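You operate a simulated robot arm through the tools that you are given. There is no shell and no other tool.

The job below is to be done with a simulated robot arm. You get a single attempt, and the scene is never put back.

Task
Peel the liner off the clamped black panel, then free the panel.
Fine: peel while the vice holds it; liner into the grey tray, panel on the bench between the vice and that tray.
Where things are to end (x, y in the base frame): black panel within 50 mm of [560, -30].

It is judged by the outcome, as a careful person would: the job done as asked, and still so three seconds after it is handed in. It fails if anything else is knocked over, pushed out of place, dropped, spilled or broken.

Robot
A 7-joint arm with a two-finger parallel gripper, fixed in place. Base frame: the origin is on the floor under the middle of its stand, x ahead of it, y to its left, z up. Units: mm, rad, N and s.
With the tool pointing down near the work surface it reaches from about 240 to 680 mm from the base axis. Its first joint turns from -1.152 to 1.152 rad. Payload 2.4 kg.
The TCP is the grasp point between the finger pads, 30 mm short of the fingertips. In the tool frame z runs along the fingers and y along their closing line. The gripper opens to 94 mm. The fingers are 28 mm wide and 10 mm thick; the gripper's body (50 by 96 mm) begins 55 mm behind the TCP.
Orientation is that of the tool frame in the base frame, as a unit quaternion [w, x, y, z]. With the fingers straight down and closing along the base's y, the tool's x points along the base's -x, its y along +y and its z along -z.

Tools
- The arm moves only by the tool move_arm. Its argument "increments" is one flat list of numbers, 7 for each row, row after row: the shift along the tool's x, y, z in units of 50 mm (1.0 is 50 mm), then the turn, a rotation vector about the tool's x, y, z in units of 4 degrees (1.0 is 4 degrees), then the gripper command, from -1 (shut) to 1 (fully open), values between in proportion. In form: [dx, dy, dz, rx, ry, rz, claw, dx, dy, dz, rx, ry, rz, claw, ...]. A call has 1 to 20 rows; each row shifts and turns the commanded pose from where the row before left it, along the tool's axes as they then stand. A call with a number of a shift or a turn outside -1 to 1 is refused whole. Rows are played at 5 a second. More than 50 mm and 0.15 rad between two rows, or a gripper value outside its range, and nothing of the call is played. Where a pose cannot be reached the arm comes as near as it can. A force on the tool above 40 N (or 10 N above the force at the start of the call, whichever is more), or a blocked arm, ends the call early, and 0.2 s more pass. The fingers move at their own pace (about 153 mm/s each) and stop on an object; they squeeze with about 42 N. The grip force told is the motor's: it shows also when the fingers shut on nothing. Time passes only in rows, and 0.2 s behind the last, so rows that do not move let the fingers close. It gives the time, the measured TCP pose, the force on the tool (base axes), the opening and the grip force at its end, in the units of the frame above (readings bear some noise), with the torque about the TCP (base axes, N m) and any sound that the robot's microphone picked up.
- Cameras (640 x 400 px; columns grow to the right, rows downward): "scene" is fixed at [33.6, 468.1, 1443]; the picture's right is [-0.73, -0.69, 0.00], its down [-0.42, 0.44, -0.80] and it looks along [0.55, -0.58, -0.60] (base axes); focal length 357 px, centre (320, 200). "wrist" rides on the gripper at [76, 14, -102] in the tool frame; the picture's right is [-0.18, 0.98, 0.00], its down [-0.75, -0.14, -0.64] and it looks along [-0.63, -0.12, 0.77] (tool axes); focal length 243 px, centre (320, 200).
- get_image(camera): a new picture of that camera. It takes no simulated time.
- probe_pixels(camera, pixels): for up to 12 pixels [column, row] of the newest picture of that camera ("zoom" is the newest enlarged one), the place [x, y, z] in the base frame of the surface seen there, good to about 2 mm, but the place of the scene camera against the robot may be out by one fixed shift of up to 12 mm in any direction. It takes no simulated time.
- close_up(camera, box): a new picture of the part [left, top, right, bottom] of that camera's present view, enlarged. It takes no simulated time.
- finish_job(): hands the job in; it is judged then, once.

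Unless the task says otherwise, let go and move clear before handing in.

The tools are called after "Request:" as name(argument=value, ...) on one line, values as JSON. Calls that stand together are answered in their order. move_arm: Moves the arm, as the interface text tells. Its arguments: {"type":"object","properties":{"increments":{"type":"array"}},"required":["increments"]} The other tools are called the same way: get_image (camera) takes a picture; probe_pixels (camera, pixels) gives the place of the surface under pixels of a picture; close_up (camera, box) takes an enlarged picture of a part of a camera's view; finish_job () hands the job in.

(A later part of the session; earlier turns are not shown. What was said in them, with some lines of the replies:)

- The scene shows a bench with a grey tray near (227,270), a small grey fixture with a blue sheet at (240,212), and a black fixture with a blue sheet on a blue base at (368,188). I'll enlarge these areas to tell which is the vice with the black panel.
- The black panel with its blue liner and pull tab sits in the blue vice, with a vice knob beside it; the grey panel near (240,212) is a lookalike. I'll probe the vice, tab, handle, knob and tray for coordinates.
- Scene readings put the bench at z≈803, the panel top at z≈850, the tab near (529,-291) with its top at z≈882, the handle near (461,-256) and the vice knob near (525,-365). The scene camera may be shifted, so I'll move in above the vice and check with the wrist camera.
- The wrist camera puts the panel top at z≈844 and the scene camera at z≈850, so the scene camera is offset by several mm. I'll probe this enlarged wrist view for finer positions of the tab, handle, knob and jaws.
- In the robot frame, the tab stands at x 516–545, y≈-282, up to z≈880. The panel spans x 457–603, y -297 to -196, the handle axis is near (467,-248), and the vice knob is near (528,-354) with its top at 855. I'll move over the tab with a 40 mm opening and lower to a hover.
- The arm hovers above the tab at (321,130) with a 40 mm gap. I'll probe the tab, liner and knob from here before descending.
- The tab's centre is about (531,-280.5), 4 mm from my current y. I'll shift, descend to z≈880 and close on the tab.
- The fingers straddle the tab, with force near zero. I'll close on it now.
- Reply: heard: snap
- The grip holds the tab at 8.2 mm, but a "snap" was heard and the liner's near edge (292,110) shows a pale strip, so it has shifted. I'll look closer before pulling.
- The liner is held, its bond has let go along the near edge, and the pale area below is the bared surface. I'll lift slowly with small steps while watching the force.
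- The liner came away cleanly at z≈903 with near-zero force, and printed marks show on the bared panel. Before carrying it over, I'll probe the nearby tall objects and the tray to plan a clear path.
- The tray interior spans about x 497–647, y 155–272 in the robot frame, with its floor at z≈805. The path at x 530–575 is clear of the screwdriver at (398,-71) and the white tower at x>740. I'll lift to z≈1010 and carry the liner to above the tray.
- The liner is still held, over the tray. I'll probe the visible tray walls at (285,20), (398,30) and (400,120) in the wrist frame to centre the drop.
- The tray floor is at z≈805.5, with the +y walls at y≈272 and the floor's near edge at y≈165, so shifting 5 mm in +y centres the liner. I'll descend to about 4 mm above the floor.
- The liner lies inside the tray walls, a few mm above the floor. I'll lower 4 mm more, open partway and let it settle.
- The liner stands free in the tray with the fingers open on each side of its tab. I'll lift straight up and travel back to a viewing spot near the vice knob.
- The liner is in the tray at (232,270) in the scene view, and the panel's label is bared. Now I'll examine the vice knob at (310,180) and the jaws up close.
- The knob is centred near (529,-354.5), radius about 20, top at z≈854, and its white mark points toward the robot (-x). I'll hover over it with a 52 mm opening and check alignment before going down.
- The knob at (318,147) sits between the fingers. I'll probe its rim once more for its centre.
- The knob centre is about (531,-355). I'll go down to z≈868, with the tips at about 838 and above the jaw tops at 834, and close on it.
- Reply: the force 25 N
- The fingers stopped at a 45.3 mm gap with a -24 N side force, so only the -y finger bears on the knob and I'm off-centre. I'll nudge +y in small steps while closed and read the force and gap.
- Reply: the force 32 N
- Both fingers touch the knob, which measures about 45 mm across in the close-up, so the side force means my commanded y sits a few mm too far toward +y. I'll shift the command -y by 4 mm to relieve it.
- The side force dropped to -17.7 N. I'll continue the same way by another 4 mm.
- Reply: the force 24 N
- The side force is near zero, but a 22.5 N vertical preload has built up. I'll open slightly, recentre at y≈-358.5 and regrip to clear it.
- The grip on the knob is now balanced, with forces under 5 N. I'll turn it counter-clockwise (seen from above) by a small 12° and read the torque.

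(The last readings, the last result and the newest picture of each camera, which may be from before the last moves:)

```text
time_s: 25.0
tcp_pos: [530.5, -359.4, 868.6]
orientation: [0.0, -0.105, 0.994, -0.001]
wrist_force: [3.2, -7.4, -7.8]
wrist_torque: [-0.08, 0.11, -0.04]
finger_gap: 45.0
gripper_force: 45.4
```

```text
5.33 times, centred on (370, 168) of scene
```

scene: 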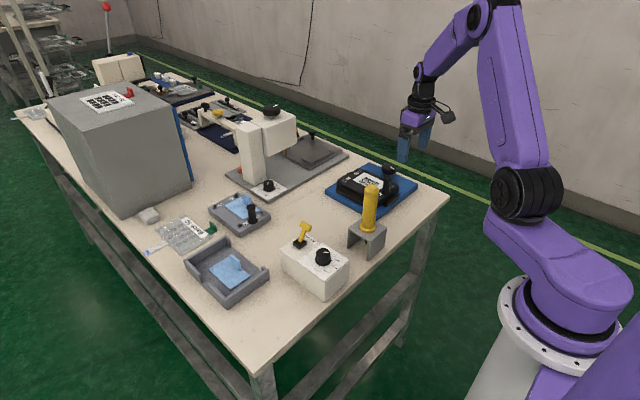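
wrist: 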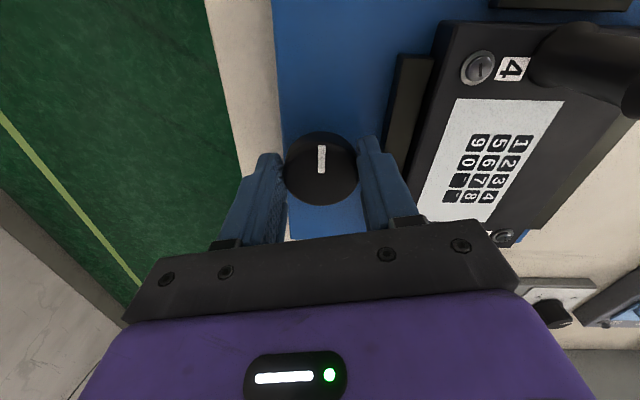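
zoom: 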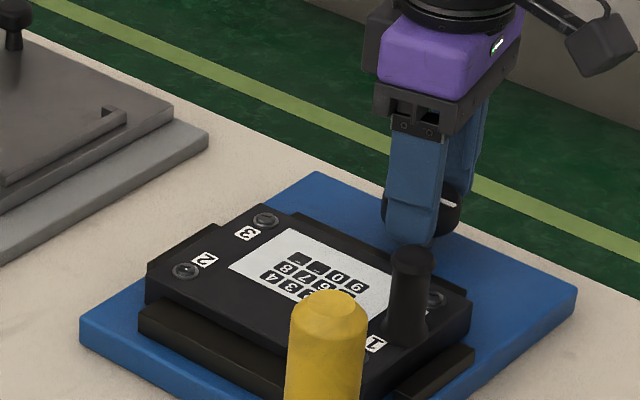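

The mark stays fixed relative to the fingers, so the knob turned 12° counter-clockwise with almost no torque. I'll continue turning another 40° and check the jaws.

Request:
move_arm(increments=[0, 0, 0, 0, 0, -1, -1, 0, 0, 0, 0, 0, -1, -1, 0, 0, 0, 0, 0, -1, -1, 0, 0, 0, 0, 0, -1, -1, 0, 0, 0, 0, 0, -1, -1, 0, 0, 0, 0, 0, -1, -1, 0, 0, 0, 0, 0, -1, -1, 0, 0, 0, 0, 0, -1, -1, 0, 0, 0, 0, 0, -1, -1, 0, 0, 0, 0, 0, -1, -1, 0, 0, 0, 0, 0, 0, -1])

Request:
get_image(camera="wrist")

Request:
close_up(camera="scene", box=[320, 130, 420, 205])

```text
time_s: 27.4
tcp_pos: [531.9, -361.8, 868.4]
orientation: [0.002, -0.438, 0.899, -0.005]
wrist_force: [15.3, -29.5, -17.1]
wrist_torque: [-0.65, -0.39, -0.14]
finger_gap: 45.1
gripper_force: 44.8
```

```text
taken
```

wrist: 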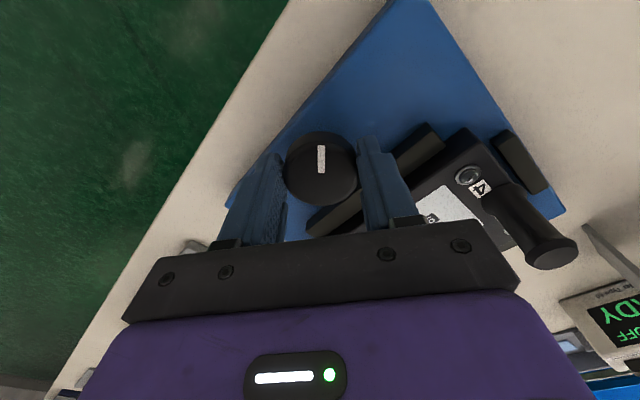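

```text
5.33 times, centred on (370, 168) of scene
```

zoom: 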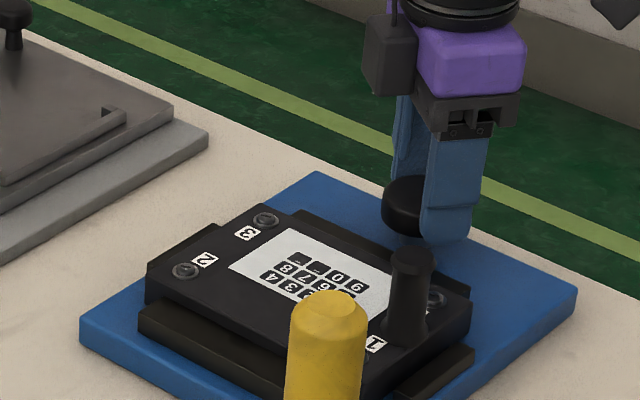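

The knob has turned about 52° in total, but a side force of about 33 N has built up, so I must recentre. First I'll check whether the jaws have begun to open.

Request:
close_up(camera="wrist", box=[220, 80, 600, 280])

Request:
probe_pixels(camera="wrist", pixels=[[320, 172], [320, 146], [320, 160], [300, 180], [345, 165], [325, 200], [400, 155], [430, 145], [440, 150], [310, 222], [510, 160], [535, 180]])

```text
1.68 times, centred on (410, 180) of wrist
```

zoom: 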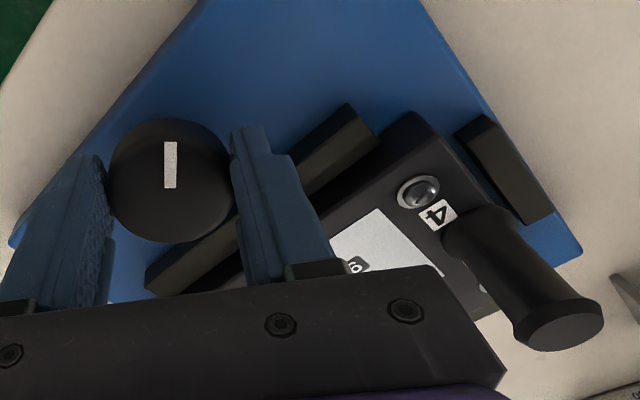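

```text
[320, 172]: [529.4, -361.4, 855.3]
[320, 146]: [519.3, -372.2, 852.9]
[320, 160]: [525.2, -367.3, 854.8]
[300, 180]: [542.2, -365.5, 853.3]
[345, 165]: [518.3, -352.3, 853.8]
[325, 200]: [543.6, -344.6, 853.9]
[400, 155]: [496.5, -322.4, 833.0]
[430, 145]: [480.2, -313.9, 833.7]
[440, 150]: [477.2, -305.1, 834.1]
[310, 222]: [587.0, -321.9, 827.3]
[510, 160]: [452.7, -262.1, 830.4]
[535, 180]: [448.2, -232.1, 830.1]
```

The -y jaw has moved: its inner edge was at y≈-297 and is now at about -305, so counter-clockwise opens the vice. The knob's centre now reads about (530,-361). I'll let go, lift clear and look at the result.

Request:
move_arm(increments=[0, 0, 0, 0, 0, 0, 0, 0, 0, 0, 0, 0, 0, 0.2, 0, 0, 0, 0, 0, 0, 0.2, 0, 0, -0.4, 0, 0, 0, 0.2, 0, 0, -0.6, 0, 0, 0, 0.2, 0, 0, -0.6, 0, 0, 1, 0.2, 0, 0, 0, 0, 0, 1, 0.2, 0, 0, 0, 0, 0, 1, 0.2, 0, 0, 0, 0, 0, 1, 0.2, 0, 0, 0, 0, 0, 1, 0.2, 0, 0, 0, 0, 0, 1, 0.2, 0, 0, 0, 0, 0, 1, 0.2, 0, 0, 0, 0, 0, 1, 0.2, 0, 0, 0, 0, 0, 1, 0.2, 0, 0, 0, 0, 0, 1, 0.2, 0, 0, 0, 0, 0, 1, 0.2, 0, 0, 0, 0, 0, 1, 0.2, 0, 0, 0, 0, 0, 1, 0.2])

Request:
get_image(camera="wrist")

Request:
close_up(camera="scene", box=[320, 130, 420, 205])

```text
time_s: 31.2
tcp_pos: [529.7, -357.3, 947.1]
orientation: [-0.001, 0.0, 1.0, 0.0]
wrist_force: [-0.5, -0.3, 1.0]
wrist_torque: [-0.02, 0.02, 0.01]
finger_gap: 56.4
gripper_force: 0.0
```

```text
taken
```

wrist: 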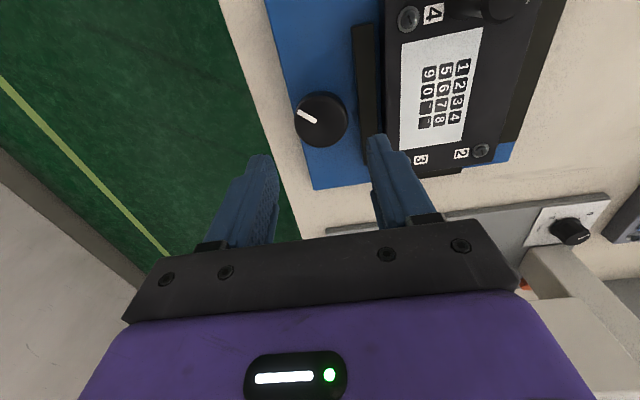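

```text
5.33 times, centred on (370, 168) of scene
```

zoom: 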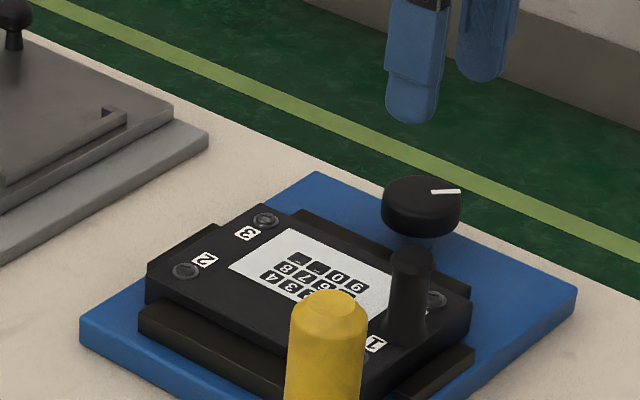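

The knob stays turned and a gap shows between the -y jaw at (365,95) and the panel. I'll probe the jaw, panel and knob positions again.

Request:
close_up(camera="wrist", box=[260, 0, 580, 200])

Request:
probe_pixels(camera="wrist", pixels=[[357, 60], [378, 60], [381, 60], [388, 60], [384, 90], [320, 118], [300, 108], [296, 118], [345, 118], [320, 94], [320, 142], [540, 60]])

```text
2.00 times, centred on (420, 100) of wrist
```

zoom: 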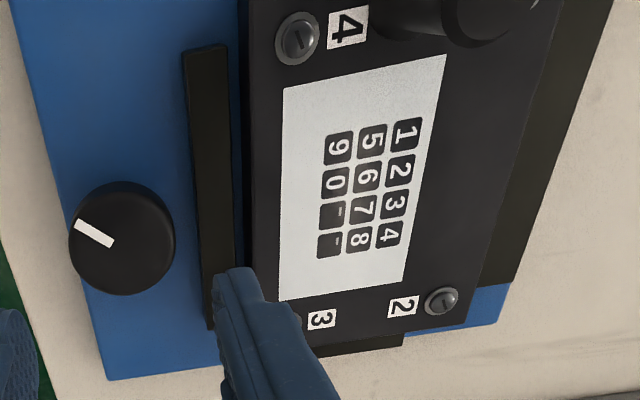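

```text
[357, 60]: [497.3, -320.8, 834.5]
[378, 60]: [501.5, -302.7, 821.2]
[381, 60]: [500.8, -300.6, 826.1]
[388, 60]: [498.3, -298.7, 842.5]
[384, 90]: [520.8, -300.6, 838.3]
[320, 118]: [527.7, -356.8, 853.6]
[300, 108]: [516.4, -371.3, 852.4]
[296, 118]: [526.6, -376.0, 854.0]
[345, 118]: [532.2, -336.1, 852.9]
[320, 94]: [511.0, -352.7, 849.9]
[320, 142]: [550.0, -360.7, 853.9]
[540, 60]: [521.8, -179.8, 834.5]
```

The panel's -y side now has about a 6 mm gap, the +y jaw is fixed, and the knob centre hasn't moved at about (530,-356.5). I'll regrip the knob and open further so the panel is clearly free.

Request:
move_arm(increments=[-0.03, 0.01, 0.5, 0, 0, 0, 0.15, 0, 0, 0.5, 0, 0, 0, 0.15, 0, 0, 0.4, 0, 0, 0, 0.15, 0, 0, 0.18, 0, 0, 0, 0.15, 0, 0, 0, 0, 0, 0, 0.1, 0, 0, 0, 0, 0, 0, 0, 0, 0, 0, 0, 0, 0, -0.1, 0, 0, 0, 0, 0, 0, -0.4, 0, 0, 0, 0, 0, 0, -1, 0, 0, 0, 0, 0, 0, -1])

Request:
get_image(camera="wrist")

```text
time_s: 33.4
tcp_pos: [530.9, -359.3, 868.4]
orientation: [0.0, 0.0, 1.0, 0.0]
wrist_force: [2.2, -2.0, -3.5]
wrist_torque: [-0.11, -0.25, -0.02]
finger_gap: 45.1
gripper_force: 45.6
```

```text
taken
```

wrist: 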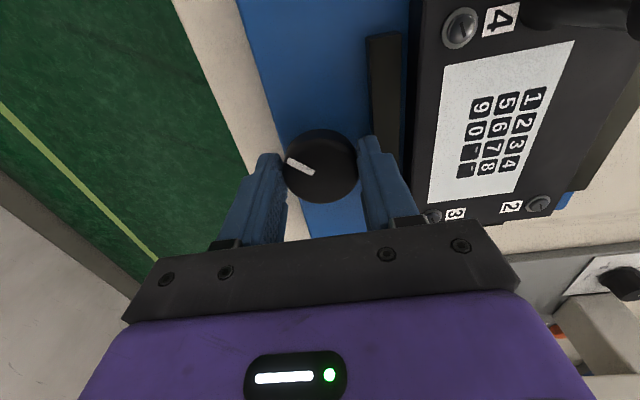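

The knob is gripped and balanced, with forces under 4 N. I'll turn another 40° counter-clockwise with a tiny sideways correction per step.

Request:
move_arm(increments=[0, -0.008, 0, 0, 0, -1, -1, 0, -0.008, 0, 0, 0, -1, -1, 0, -0.008, 0, 0, 0, -1, -1, 0, -0.008, 0, 0, 0, -1, -1, 0, -0.008, 0, 0, 0, -1, -1, 0, -0.008, 0, 0, 0, -1, -1, 0, 0, 0, 0, 0, 0, -1])

Request:
get_image(camera="wrist")

```text
time_s: 35.0
tcp_pos: [532.0, -359.8, 870.4]
orientation: [-0.001, -0.209, 0.978, 0.0]
wrist_force: [-6.0, 1.9, -1.1]
wrist_torque: [0.13, 0.27, 0.0]
finger_gap: 45.0
gripper_force: 44.6
```

```text
taken
```

wrist: 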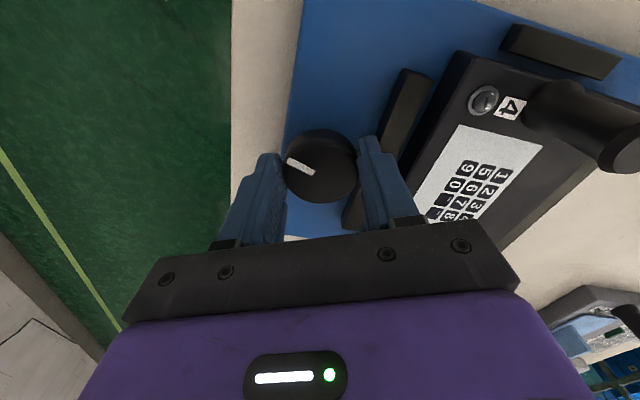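

The turn went smoothly with forces near 6 N. I'll turn another 20°.

Request:
move_arm(increments=[0, -0.004, 0, 0, 0, -1, -1, 0, -0.004, 0, 0, 0, -1, -1, 0, -0.004, 0, 0, 0, -1, -1, 0, -0.004, 0, 0, 0, -1, -1, 0, -0.004, 0, 0, 0, -1, -1, 0, 0, 0, 0, 0, 0, -1])

Request:
get_image(camera="wrist")

Request:
close_up(camera="scene", box=[320, 130, 420, 205])

```text
time_s: 36.4
tcp_pos: [532.3, -360.2, 868.6]
orientation: [0.0, -0.375, 0.927, 0.001]
wrist_force: [-11.3, 7.7, 3.6]
wrist_torque: [0.86, -0.28, -0.34]
finger_gap: 45.0
gripper_force: 44.8
```

```text
taken
```

wrist: 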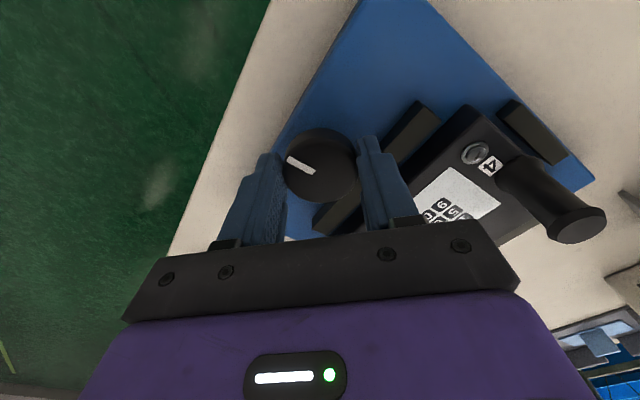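

```text
5.33 times, centred on (370, 168) of scene
```

zoom: 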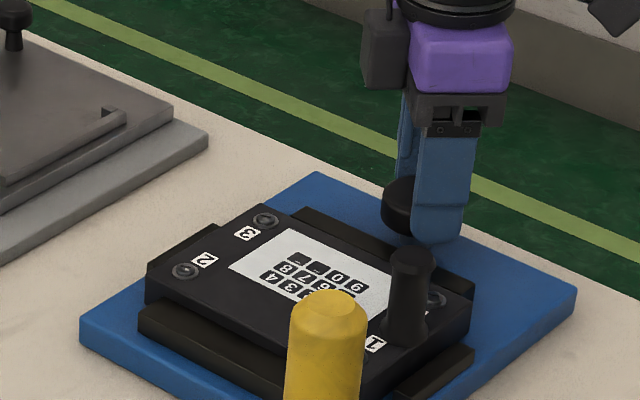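

A resisting torque of -0.34 N m about z now shows after roughly 90° of turn, so the knob is likely at its end stop. I'll release, lift and inspect the jaw.

Request:
move_arm(increments=[0, 0, 0, 0, 0, 0, 0, 0, 0, 0, 0, 0, 0, 0.2, 0, 0, 0, 0, 0, 0, 0.2, 0, 0, -0.4, 0, 0, 0, 0.2, 0, 0, -0.6, 0, 0, 0, 0.2, 0, 0, -0.6, 0, 0, 1, 0.2, 0, 0, 0, 0, 0, 1, 0.2, 0, 0, 0, 0, 0, 1, 0.2, 0, 0, 0, 0, 0, 1, 0.2, 0, 0, 0, 0, 0, 1, 0.2, 0, 0, 0, 0, 0, 1, 0.2, 0, 0, 0, 0, 0, 1, 0.2, 0, 0, 0, 0, 0, 1, 0.2, 0, 0, 0, 0, 0, 1, 0.2, 0, 0, 0, 0, 0, 1, 0.2, 0, 0, 0, 0, 0, 1, 0.2])

Request:
get_image(camera="wrist")

Request:
close_up(camera="wrist", box=[260, 0, 580, 200])

```text
time_s: 39.8
tcp_pos: [532.5, -360.7, 949.8]
orientation: [0.0, 0.0, 1.0, 0.0]
wrist_force: [-0.7, -0.9, -0.4]
wrist_torque: [0.0, 0.0, -0.02]
finger_gap: 56.4
gripper_force: 0.0
```

```text
taken
```

wrist: 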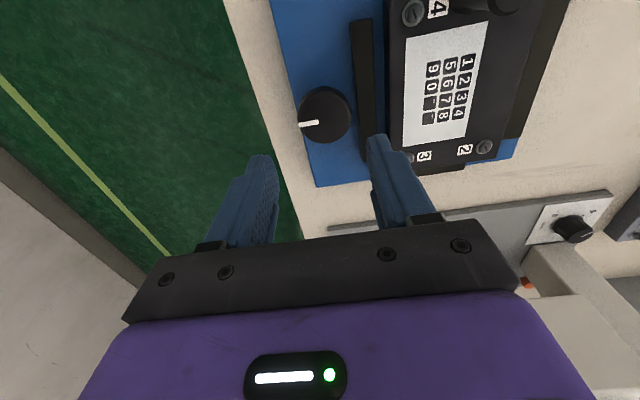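

```text
2.00 times, centred on (420, 100) of wrist
```

zoom: 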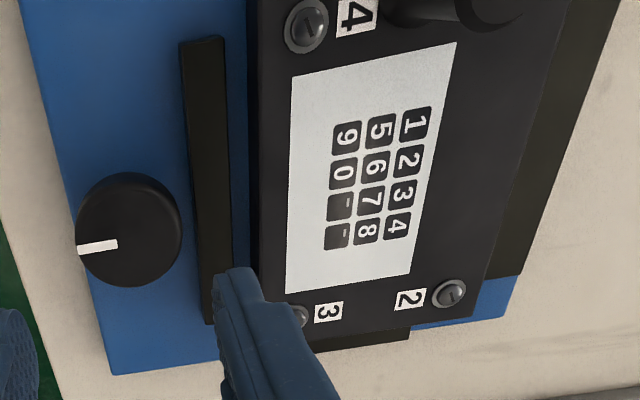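

The mark now points to -y (a 90° turn) and the jaw is about 10 mm clear of the panel. Next I'll check the handle's shape and the free bench area around (560,-30) before lifting.

Request:
get_image(camera="scene")

Request:
probe_pixels(camera="scene", pixels=[[240, 236], [270, 216], [245, 228], [209, 212], [268, 200], [347, 157], [286, 250], [299, 238], [282, 262], [348, 236], [355, 225], [326, 196]])

Request:
close_up(camera="scene", box=[200, 150, 400, 290])

```text
taken
```

scene: 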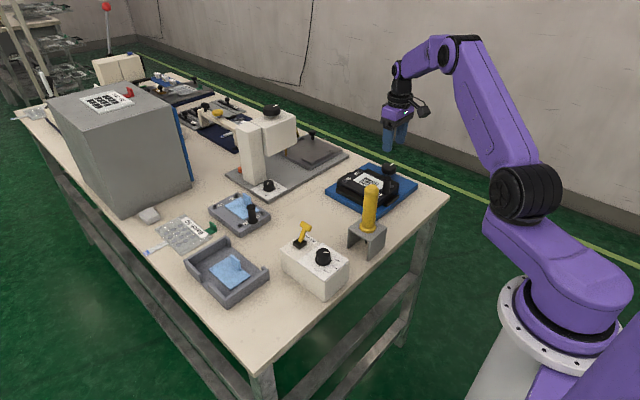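

```text
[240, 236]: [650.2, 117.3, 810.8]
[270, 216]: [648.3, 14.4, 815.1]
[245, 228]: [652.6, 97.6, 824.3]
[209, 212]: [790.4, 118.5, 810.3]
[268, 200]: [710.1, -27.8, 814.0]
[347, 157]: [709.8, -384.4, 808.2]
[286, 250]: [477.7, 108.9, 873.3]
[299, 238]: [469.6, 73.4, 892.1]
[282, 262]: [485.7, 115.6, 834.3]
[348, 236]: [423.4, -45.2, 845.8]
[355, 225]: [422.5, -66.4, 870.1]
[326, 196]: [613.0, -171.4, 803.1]
```

```text
2.86 times, centred on (300, 220) of scene
```

zoom: 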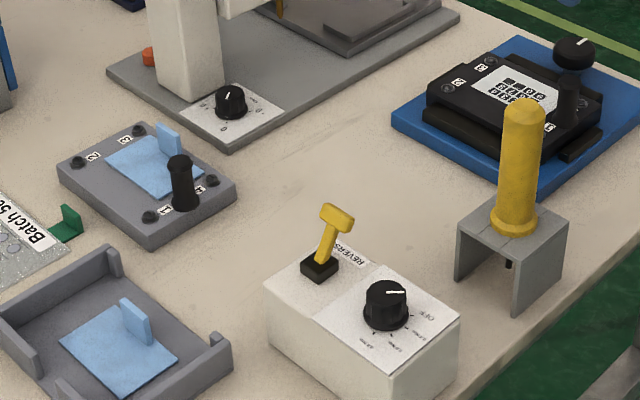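

The clear bench area is bounded by the vice edge at y≈-165, the grey panel at x>648 and the control box at y>50, x<488, so (560,-30) suits the panel. I'll move above the handle and turn the gripper 90° so it closes along x, which resists the off-centre sag best.

Request:
move_arm(increments=[0.44, 0.75, -0.2, 0, 0, 0, 0, 0.44, 0.75, 0, 0, 0, 0, 0, 0.45, 0.76, 0, 0, 0, 0, 0, 0, 0, 0, 0, 0, -1, 0, 0, 0, 0, 0, 0, -1, 0, 0, 0, 0, 0, 0, -1, 0, 0, 0, 0, 0, 0, -1, 0, 0, 0, 0, 0, 0, -1, 0, 0, 0, 0, 0, 0, -1, 0, 0, 0, 0, 0, 0, -1, 0, 0, 0, 0, 0, 0, -1, 0, 0, 0, 0, 0, 0, -1, 0, 0, 0, 0, 0, 0, -1, 0, 0, 0, 0, 0, 0, -1, 0, 0, 0, 0, 0, 0, -1, 0, 0, 0, 0, 0, 0, -1, 0, 0, 0, 0, 0, 0, -1, 0, 0, 0, 0, 0, 0, -1, 0, 0, 0, 0, 0, 0, -1, 0, 0, 0, 0, 0, 0, -1, 0])

Request:
move_arm(increments=[0, 0, 0, 0, 0, -1, 0, 0, 0, 0, 0, 0, -1, 0, 0, 0, 0, 0, 0, -1, 0, 0, 0, 0, 0, 0, -1, 0, 0, 0, 0, 0, 0, -1, 0, 0, 0, 0, 0, 0, -0.5, 0, 0, 0, 0, 0, 0, 0, 0])

Request:
get_image(camera="wrist")

Request:
get_image(camera="scene")

```text
time_s: 44.0
tcp_pos: [466.3, -248.5, 959.8]
orientation: [0.0, -0.56, 0.829, 0.0]
wrist_force: [0.0, -0.1, 0.0]
wrist_torque: [0.0, 0.03, -0.03]
finger_gap: 47.1
gripper_force: 0.0
```

```text
time_s: 45.6
tcp_pos: [466.0, -247.8, 959.2]
orientation: [0.001, 0.708, -0.707, 0.0]
wrist_force: [-0.4, 0.6, 0.3]
wrist_torque: [0.0, -0.03, -0.01]
finger_gap: 47.2
gripper_force: 0.1
```

```text
taken
```

wrist: 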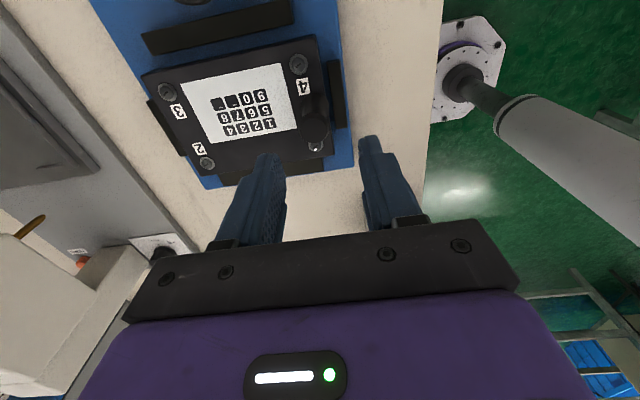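

```text
taken
```

scene: 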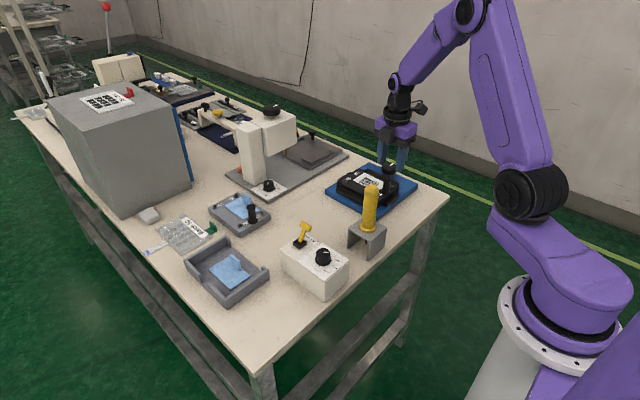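

The gripper is rotated 90°, and the handle shows at about (314,130) between the fingers. I'll zoom in and probe its axis.

Request:
close_up(camera="wrist", box=[240, 70, 400, 190])

Request:
probe_pixels(camera="zoom", pixels=[[260, 180], [300, 180], [345, 180], [300, 140], [300, 220], [300, 250], [300, 290], [240, 140], [350, 140], [300, 320], [270, 300], [340, 250]])

```text
3.33 times, centred on (320, 130) of wrist
```

zoom: 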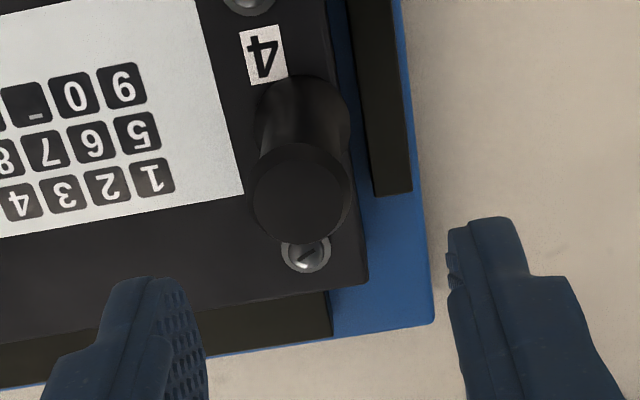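

```text
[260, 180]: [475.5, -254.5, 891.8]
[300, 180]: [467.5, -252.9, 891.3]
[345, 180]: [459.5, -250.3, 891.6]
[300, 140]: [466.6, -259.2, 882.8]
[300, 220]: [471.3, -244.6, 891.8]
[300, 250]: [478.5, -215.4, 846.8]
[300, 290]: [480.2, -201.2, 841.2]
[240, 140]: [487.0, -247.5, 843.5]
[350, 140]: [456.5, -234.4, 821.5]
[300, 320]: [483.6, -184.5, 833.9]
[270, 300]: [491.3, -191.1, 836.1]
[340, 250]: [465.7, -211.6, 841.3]
```

The handle axis reads about (468,-250), with its head 21 mm across and its top at z≈892. I'll fine-align, descend so the tips stop about 4 mm above the panel, and look again.

Request:
move_arm(increments=[0.04, -0.02, 0, 0, 0, 0, 0, 0, 0, 0.5, 0, 0, 0, 0, 0, 0, 0.5, 0, 0, 0, 0, 0, 0, 0.4, 0, 0, 0, 0, 0, 0, 0.24, 0, 0, 0, 0, 0, 0, 0, 0, 0, 0, 0])

Request:
get_image(camera="wrist")

Request:
close_up(camera="scene", box=[330, 130, 430, 205])

```text
time_s: 47.0
tcp_pos: [467.5, -248.9, 876.0]
orientation: [0.001, 0.707, -0.707, 0.0]
wrist_force: [-0.4, -0.2, 0.6]
wrist_torque: [0.04, -0.01, 0.03]
finger_gap: 47.1
gripper_force: 0.1
```

```text
taken
```

wrist: 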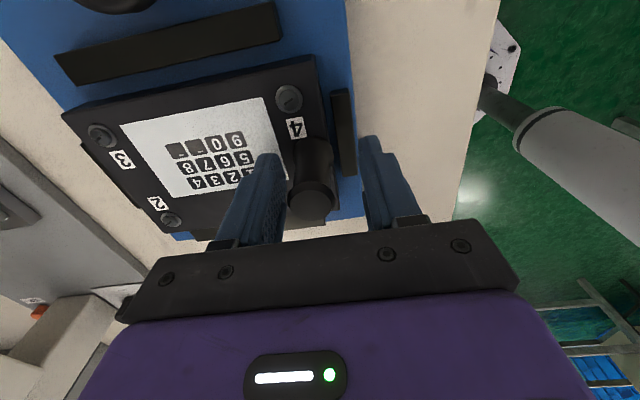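

```text
5.33 times, centred on (380, 168) of scene
```

zoom: 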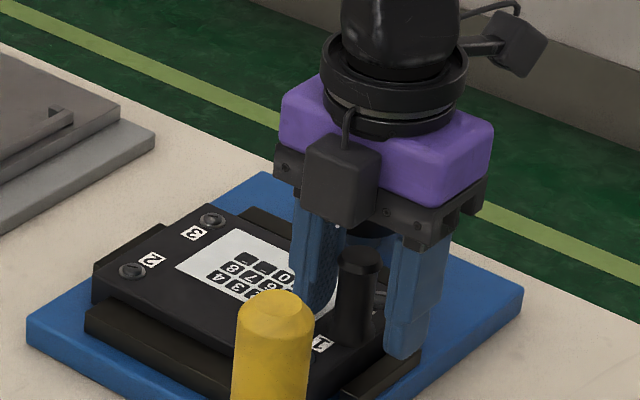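

The fingers straddle the handle cleanly with zero contact force. A dark box protrudes from the gripper's +y side at (340,180) of this close-up, so I'll probe it to check clearance to the control box's lever when placing.

Request:
probe_pixels(camera="zoom", pixels=[[325, 185], [370, 185], [325, 215], [345, 225], [340, 150], [430, 180], [300, 130], [510, 40], [355, 265], [460, 75], [350, 110], [410, 320]])

Request:
close_up(camera="wrist", box=[240, 80, 420, 230])

```text
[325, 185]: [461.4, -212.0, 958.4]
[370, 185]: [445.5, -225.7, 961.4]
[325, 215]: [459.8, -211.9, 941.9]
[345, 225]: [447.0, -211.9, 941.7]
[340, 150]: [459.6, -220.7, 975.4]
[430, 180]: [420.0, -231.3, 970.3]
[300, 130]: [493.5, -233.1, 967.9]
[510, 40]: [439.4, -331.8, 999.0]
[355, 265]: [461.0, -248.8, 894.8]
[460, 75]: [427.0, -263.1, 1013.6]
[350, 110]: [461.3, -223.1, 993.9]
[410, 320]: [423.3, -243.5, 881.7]
```

```text
2.67 times, centred on (330, 155) of wrist
```

zoom: 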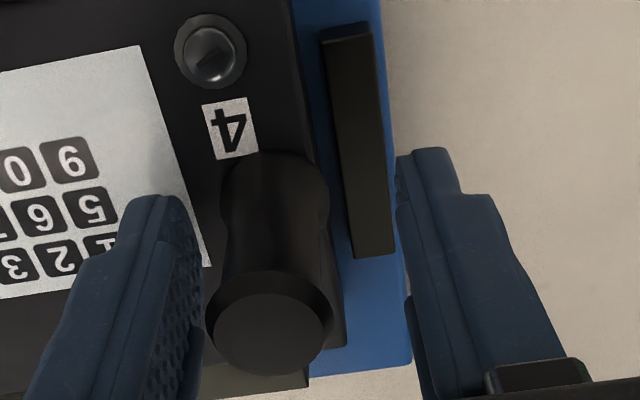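

That box reaches only 47 mm to +y of the TCP, so it will stay well clear of the lever. I'll close on the handle now.

Request:
move_arm(increments=[0, 0, 0, 0, 0, 0, -0.2, 0, 0, 0, 0, 0, 0, -0.4, 0, 0, 0, 0, 0, 0, -0.6, 0, 0, 0, 0, 0, 0, -1, 0, 0, 0, 0, 0, 0, -1])

Request:
get_image(camera="wrist")

```text
time_s: 48.2
tcp_pos: [467.0, -248.7, 876.4]
orientation: [0.0, -0.707, 0.707, 0.0]
wrist_force: [-0.3, -0.4, 2.1]
wrist_torque: [-0.04, 0.0, -0.01]
finger_gap: 22.5
gripper_force: 42.3
```

```text
taken
```

wrist: 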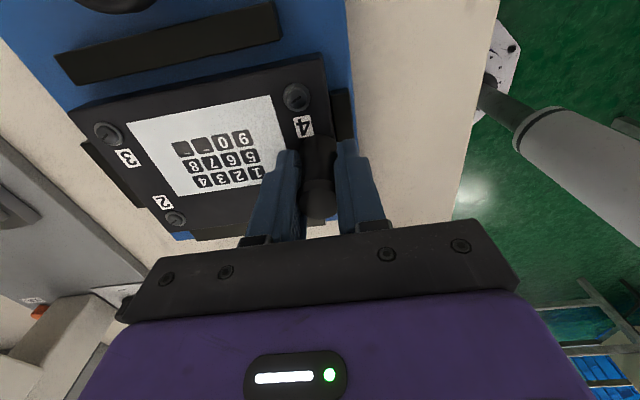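

The handle is gripped at 22.5 mm with 42 N, and the panel shifted slightly, so it is loose in the vice. I'll lift about 10 mm slowly and read the load.

Request:
move_arm(increments=[0, 0, -0.05, 0, 0, 0, -1, 0, 0, -0.05, 0, 0, 0, -1, 0, 0, -0.05, 0, 0, 0, -1, 0, 0, -0.05, 0, 0, 0, -1, 0, 0, 0, 0, 0, 0, -1])

Request:
get_image(camera="wrist")

Request:
close_up(camera="scene", box=[320, 130, 420, 205])

```text
time_s: 49.4
tcp_pos: [467.5, -249.9, 888.3]
orientation: [0.0, -0.707, 0.707, 0.0]
wrist_force: [0.1, -0.3, -0.8]
wrist_torque: [-0.03, 0.04, -0.02]
finger_gap: 22.7
gripper_force: 41.6
```

```text
taken
```

wrist: 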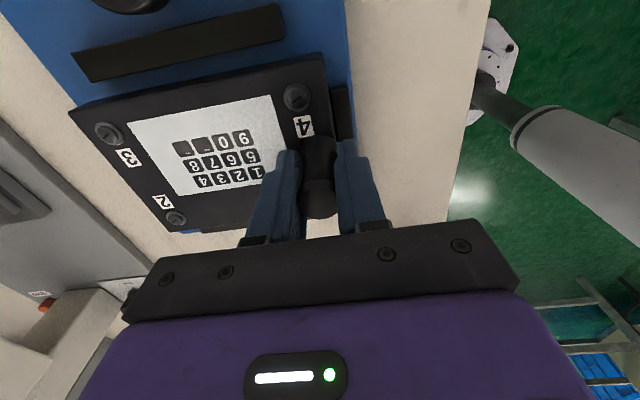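

```text
5.33 times, centred on (370, 168) of scene
```

zoom: 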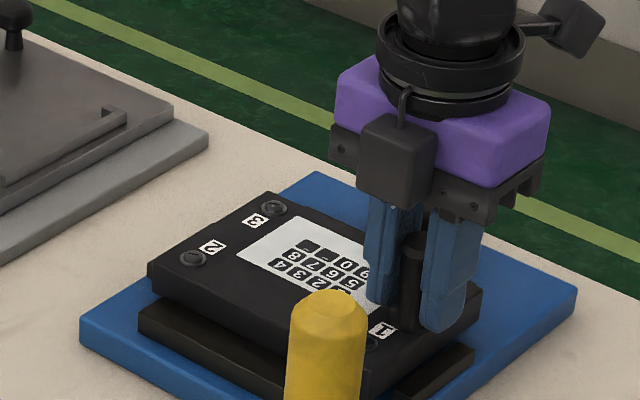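

The panel is lifted clear and level, moving with the fingers, and the load is light. I'll raise it to z≈940, then carry it to above (560,-30), shifting x first to stay clear of the screwdriver.

Request:
move_arm(increments=[0, 0, -0.2, 0, 0, 0, -1, 0, 0, -0.3, 0, 0, 0, -1, 0, 0, -0.3, 0, 0, 0, -1, 0, 0, -0.26, 0, 0, 0, -1, 0, -0.2, 0, 0, 0, 0, -1, 0, -0.2, 0, 0, 0, 0, -1, 0, -0.2, 0, 0, 0, 0, -1, -0.2, 0, 0, 0, 0, 0, -1, -0.4, 0, 0, 0, 0, 0, -1, -0.5, 0, 0, 0, 0, 0, -1, -0.5, 0, 0, 0, 0, 0, -1, -0.5, 0, 0, 0, 0, 0, -1, -0.5, 0, 0, 0, 0, 0, -1, -0.5, 0, 0, 0, 0, 0, -1, -0.5, 0, 0, 0, 0, 0, -1, -0.4, 0, 0, 0, 0, 0, -1, -0.35, 0, 0, 0, 0, 0, -1, 0, 0, 0, 0, 0, 0, -1])

Request:
get_image(camera="wrist")

Request:
get_image(camera="scene")

Request:
close_up(camera="scene", box=[220, 120, 400, 255])

```text
time_s: 53.2
tcp_pos: [496.6, -30.6, 941.3]
orientation: [-0.001, 0.707, -0.707, 0.001]
wrist_force: [0.0, -0.5, -0.3]
wrist_torque: [0.0, 0.04, 0.0]
finger_gap: 22.5
gripper_force: 42.0
```

```text
taken
```

wrist: 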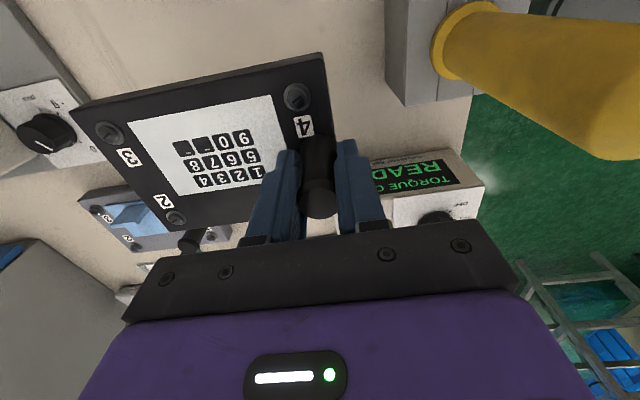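

```text
taken
```

scene: 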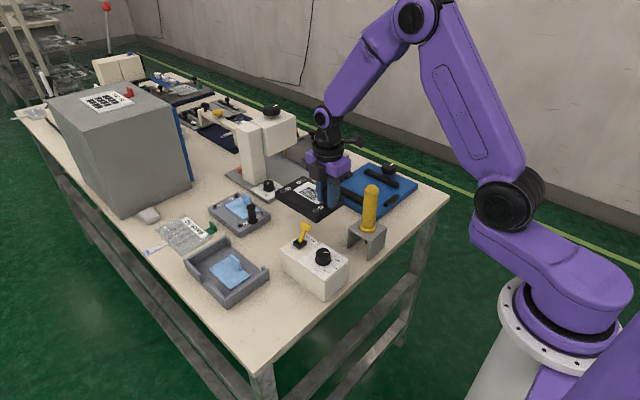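

```text
2.96 times, centred on (310, 188) of scene
```

zoom: 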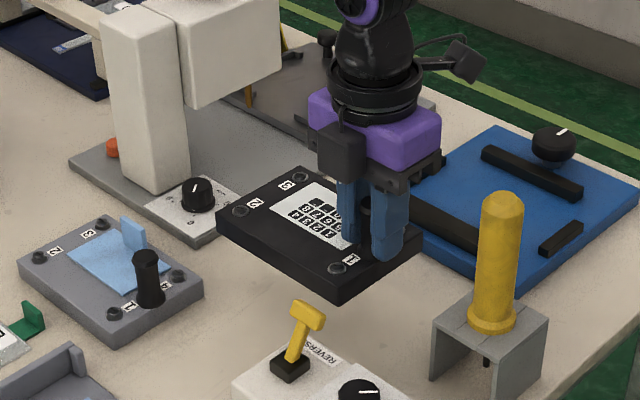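

The panel hangs level over the free spot. I'll probe its corners at (75,108) and (318,57) and the tags to find its centre and tilt before lowering.

Request:
probe_pixels(camera="wrist", pixels=[[78, 110], [317, 60], [172, 228], [135, 120], [268, 100], [178, 195], [110, 130], [295, 95], [176, 218], [240, 205], [195, 15], [330, 20]])

Request:
close_up(camera="wrist", box=[60, 40, 360, 240])

```text
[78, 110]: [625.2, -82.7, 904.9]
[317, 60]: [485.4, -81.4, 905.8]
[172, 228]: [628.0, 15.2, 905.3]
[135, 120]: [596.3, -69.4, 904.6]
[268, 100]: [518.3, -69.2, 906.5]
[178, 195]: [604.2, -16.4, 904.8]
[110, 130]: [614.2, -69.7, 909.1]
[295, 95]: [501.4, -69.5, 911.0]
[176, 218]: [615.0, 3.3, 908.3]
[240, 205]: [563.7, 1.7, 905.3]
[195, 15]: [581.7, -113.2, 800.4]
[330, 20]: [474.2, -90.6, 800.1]
```

```text
2.00 times, centred on (210, 140) of wrist
```

zoom: 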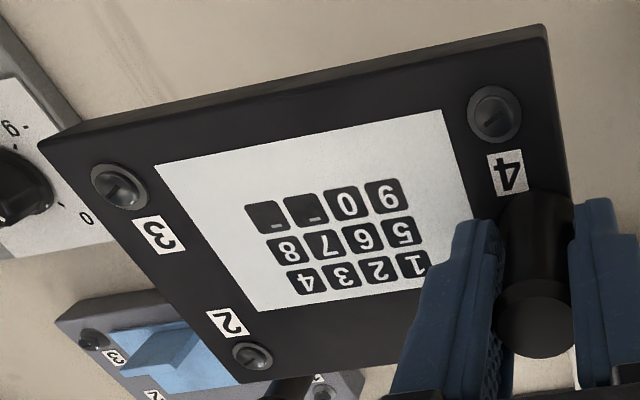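

The panel is level at z≈905 with its centre at about (557,-33.5), and the bench reads z≈800. I'll nudge it 3 mm and lower it to just above the bench.

Request:
move_arm(increments=[-0.07, -0.06, 0, 0, 0, 0, -1, 0, 0, 0.3, 0, 0, 0, -1, 0, 0, 0.3, 0, 0, 0, -1, 0, 0, 0.3, 0, 0, 0, -1, 0, 0, 0.3, 0, 0, 0, -1, 0, 0, 0.15, 0, 0, 0, -1, 0, 0, 0.1, 0, 0, 0, -1, 0, 0, 0, 0, 0, 0, -1])

Request:
get_image(camera="wrist")

Request:
close_up(camera="scene", box=[220, 140, 400, 275])

```text
time_s: 55.0
tcp_pos: [500.3, -27.4, 867.5]
orientation: [0.0, -0.707, 0.707, 0.0]
wrist_force: [-0.5, -0.1, -1.6]
wrist_torque: [0.03, 0.06, -0.02]
finger_gap: 22.3
gripper_force: 41.8
```

```text
taken
```

wrist: 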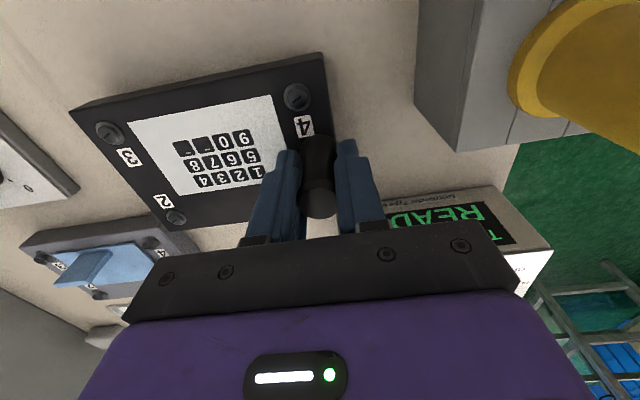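

```text
2.96 times, centred on (310, 208) of scene
```

zoom: 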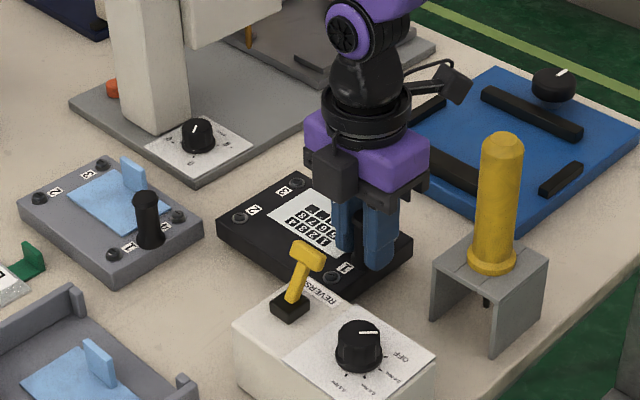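

The panel is just above the bench. I'll lower in 1.5 mm steps until the force shows contact.

Request:
move_arm(increments=[0, 0, 0.03, 0, 0, 0, -1, 0, 0, 0.03, 0, 0, 0, -1, 0, 0, 0, 0, 0, 0, -1])

Request:
probe_pixels(camera="wrist", pixels=[[78, 110], [317, 60], [172, 226], [135, 120], [240, 205], [60, 60], [360, 100]])

```text
time_s: 55.8
tcp_pos: [501.0, -28.1, 863.8]
orientation: [0.0, 0.707, -0.707, 0.0]
wrist_force: [-0.4, 0.3, -1.2]
wrist_torque: [-0.03, 0.06, -0.02]
finger_gap: 22.5
gripper_force: 41.9
```

```text
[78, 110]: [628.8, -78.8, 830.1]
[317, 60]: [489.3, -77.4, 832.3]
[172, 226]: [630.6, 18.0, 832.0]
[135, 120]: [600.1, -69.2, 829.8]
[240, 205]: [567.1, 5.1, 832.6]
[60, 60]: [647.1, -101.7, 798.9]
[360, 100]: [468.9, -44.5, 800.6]
```

No contact yet, and the panel top should be about 828 against an expected 824 when seated. I'll keep lowering in small steps.

Request:
move_arm(increments=[0, 0, 0.03, 0, 0, 0, -1, 0, 0, 0.02, 0, 0, 0, -1, 0, 0, 0, 0, 0, 0, -1])

```text
time_s: 56.6
tcp_pos: [500.6, -27.7, 861.0]
orientation: [0.0, 0.707, -0.707, 0.0]
wrist_force: [0.4, -0.1, -1.7]
wrist_torque: [-0.04, 0.06, -0.01]
finger_gap: 22.6
gripper_force: 42.1
```

Request:
move_arm(increments=[0, 0, 0.02, 0, 0, 0, -1, 0, 0, 0.02, 0, 0, 0, -1, 0, 0, 0, 0, 0, 0, -1])

Request:
get_image(camera="wrist")

Request:
probe_pixels(camera="wrist", pixels=[[78, 110], [317, 60], [135, 120], [240, 205], [60, 60], [360, 100]])

```text
time_s: 57.4
tcp_pos: [500.7, -28.3, 859.6]
orientation: [0.0, 0.707, -0.707, 0.0]
wrist_force: [0.0, -0.8, -1.1]
wrist_torque: [-0.03, 0.08, 0.02]
finger_gap: 22.4
gripper_force: 41.6
```

```text
taken
```

wrist: 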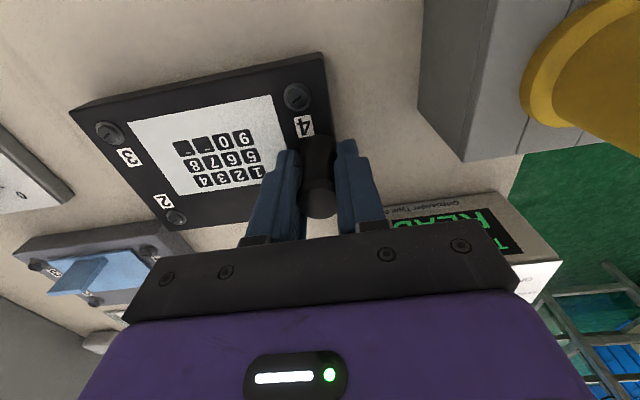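

```text
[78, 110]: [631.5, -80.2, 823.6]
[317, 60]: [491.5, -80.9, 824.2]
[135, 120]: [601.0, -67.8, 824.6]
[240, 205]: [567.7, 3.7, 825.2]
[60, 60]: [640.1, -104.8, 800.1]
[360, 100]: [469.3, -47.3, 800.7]
```

The panel top reads z≈824 over the bench at 800, so it's within a mm or so of touching. I'll take a few more 1 mm steps.

Request:
move_arm(increments=[0, 0, 0.02, 0, 0, 0, -1, 0, 0, 0.01, 0, 0, 0, -1, 0, 0, 0, 0, 0, 0, -1])

```text
time_s: 58.2
tcp_pos: [500.3, -30.2, 858.5]
orientation: [0.0, -0.707, 0.707, 0.0]
wrist_force: [0.2, -0.5, -1.2]
wrist_torque: [0.0, 0.04, 0.0]
finger_gap: 22.3
gripper_force: 42.5
```

Request:
move_arm(increments=[0, 0, 0.02, 0, 0, 0, -1, 0, 0, 0.01, 0, 0, 0, -1, 0, 0, 0, 0, 0, 0, -1])

Request:
close_up(camera="scene", box=[260, 180, 350, 245])

```text
time_s: 59.0
tcp_pos: [500.8, -29.4, 857.3]
orientation: [0.001, -0.707, 0.707, -0.001]
wrist_force: [1.0, 0.5, 3.0]
wrist_torque: [-0.02, -0.06, 0.01]
finger_gap: 22.6
gripper_force: 42.0
```

```text
6.15 times, centred on (305, 212) of scene
```

zoom: 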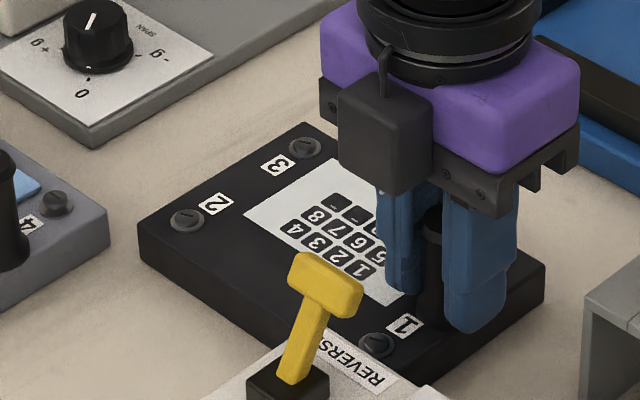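

The vertical force changed from about -1.2 to +3 N, so the panel has landed. I'll press 0.5 mm more, then open the fingers gradually.

Request:
move_arm(increments=[0, 0, 0.01, 0, 0, 0, -1, 0, 0, 0, 0, 0, 0, -0.5, 0, 0, 0, 0, 0, 0, -0.3, 0, 0, 0, 0, 0, 0, 0, 0, 0, 0, 0, 0, 0, 0])

Request:
get_image(camera="wrist")

```text
time_s: 60.2
tcp_pos: [499.9, -29.0, 855.8]
orientation: [0.0, -0.707, 0.707, 0.0]
wrist_force: [-0.8, 0.5, 0.1]
wrist_torque: [-0.03, -0.03, -0.01]
finger_gap: 46.7
gripper_force: 0.0
```

```text
taken
```

wrist: 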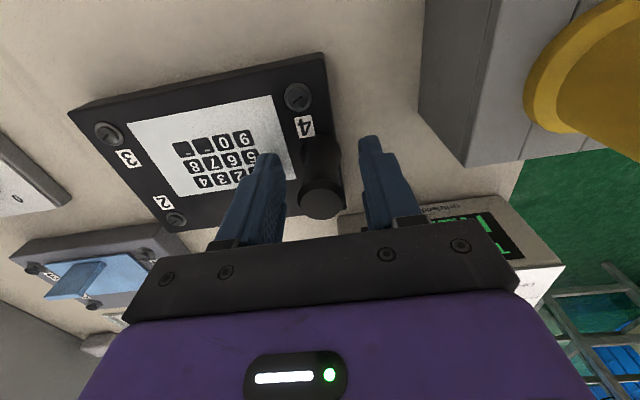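

The fingers are open around the handle and the panel stays put with zero force. I'll lift straight up well clear of everything.

Request:
move_arm(increments=[0, 0, -0.2, 0, 0, 0, 0, 0, 0, -0.4, 0, 0, 0, 0, 0, 0, -0.6, 0, 0, 0, 0, 0, 0, -0.8, 0, 0, 0, 0, 0, 0, -0.8, 0, 0, 0, 0, 0, 0, -0.8, 0, 0, 0, 0, 0, 0, -0.8, 0, 0, 0, 0, 0, 0, 0, 0, 0, 0, 0])

Request:
get_image(camera="wrist")

Request:
get_image(camera="scene")

Request:
close_up(camera="scene", box=[170, 150, 430, 320])

```text
time_s: 62.0
tcp_pos: [499.1, -29.4, 1077.3]
orientation: [0.0, -0.707, 0.707, 0.0]
wrist_force: [-0.7, 0.6, 0.0]
wrist_torque: [-0.02, 0.03, 0.0]
finger_gap: 46.8
gripper_force: 0.1
```

```text
taken
```

wrist: 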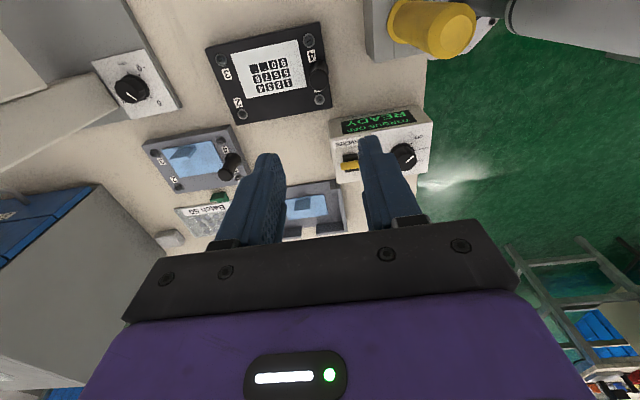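

```text
taken
```

scene: 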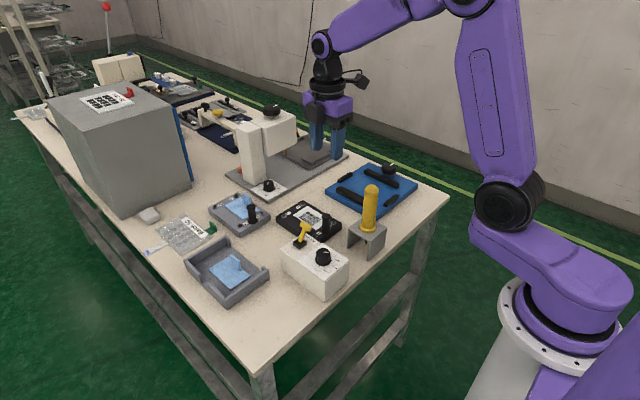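

```text
2.35 times, centred on (300, 235) of scene
```

zoom: 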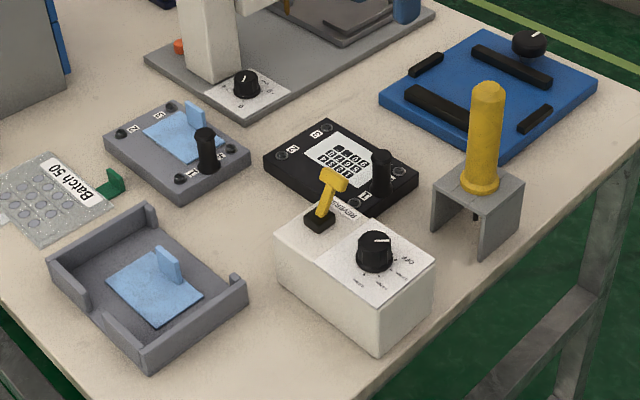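

The panel lies flat on the bench between the vice and the tray, the liner is in the tray, and everything else looks undisturbed. I'll confirm the panel's position with the wrist camera.

Request:
probe_pixels(camera="wrist", pixels=[[208, 48], [318, 24], [240, 122], [329, 104], [270, 70], [305, 200], [200, 160], [350, 20]])

Request:
close_up(camera="wrist", box=[140, 0, 460, 240])

```text
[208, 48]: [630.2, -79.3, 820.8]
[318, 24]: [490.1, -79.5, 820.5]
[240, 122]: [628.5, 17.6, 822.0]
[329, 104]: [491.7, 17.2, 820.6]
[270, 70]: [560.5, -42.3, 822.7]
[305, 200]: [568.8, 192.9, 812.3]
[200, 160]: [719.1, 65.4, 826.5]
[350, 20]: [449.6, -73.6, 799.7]
```

```text
1.67 times, centred on (300, 120) of wrist
```

zoom: 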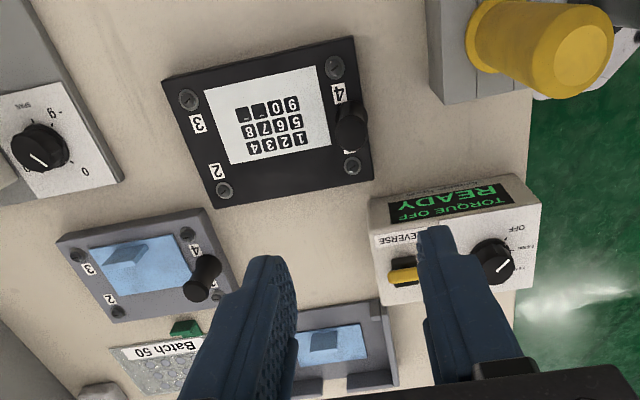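

The panel's corners span x 490–630 and y -79 to 17.5, which puts its centre at about (560,-31), flat on the bench. The liner rests in the grey tray, the gripper is open and clear, and nothing else has moved, so I'm handing the job in.

Request:
finish_job()

```text
The job is handed in.
```

The liner is off the black panel and lying in the grey tray. The panel is out of the vice and flat on the bench, between the vice and the tray.

- **Panel position:** its centre measures about (560, -31), within a few millimetres of the target (560, -30).
- **Peel:** the liner came off while the vice still held the panel. A "snap" sounded when the fingers closed on the tab. The close-up then showed the liner shifted a few millimetres, and it lifted away with almost no force.
- **Vice:** I opened it by turning its knob a quarter turn counter-clockwise. It is left open, with the knob in that position.
- **Everything else:** in the last pictures nothing else looked moved or knocked over. The gripper was open and clear of the bench when I handed the job in.
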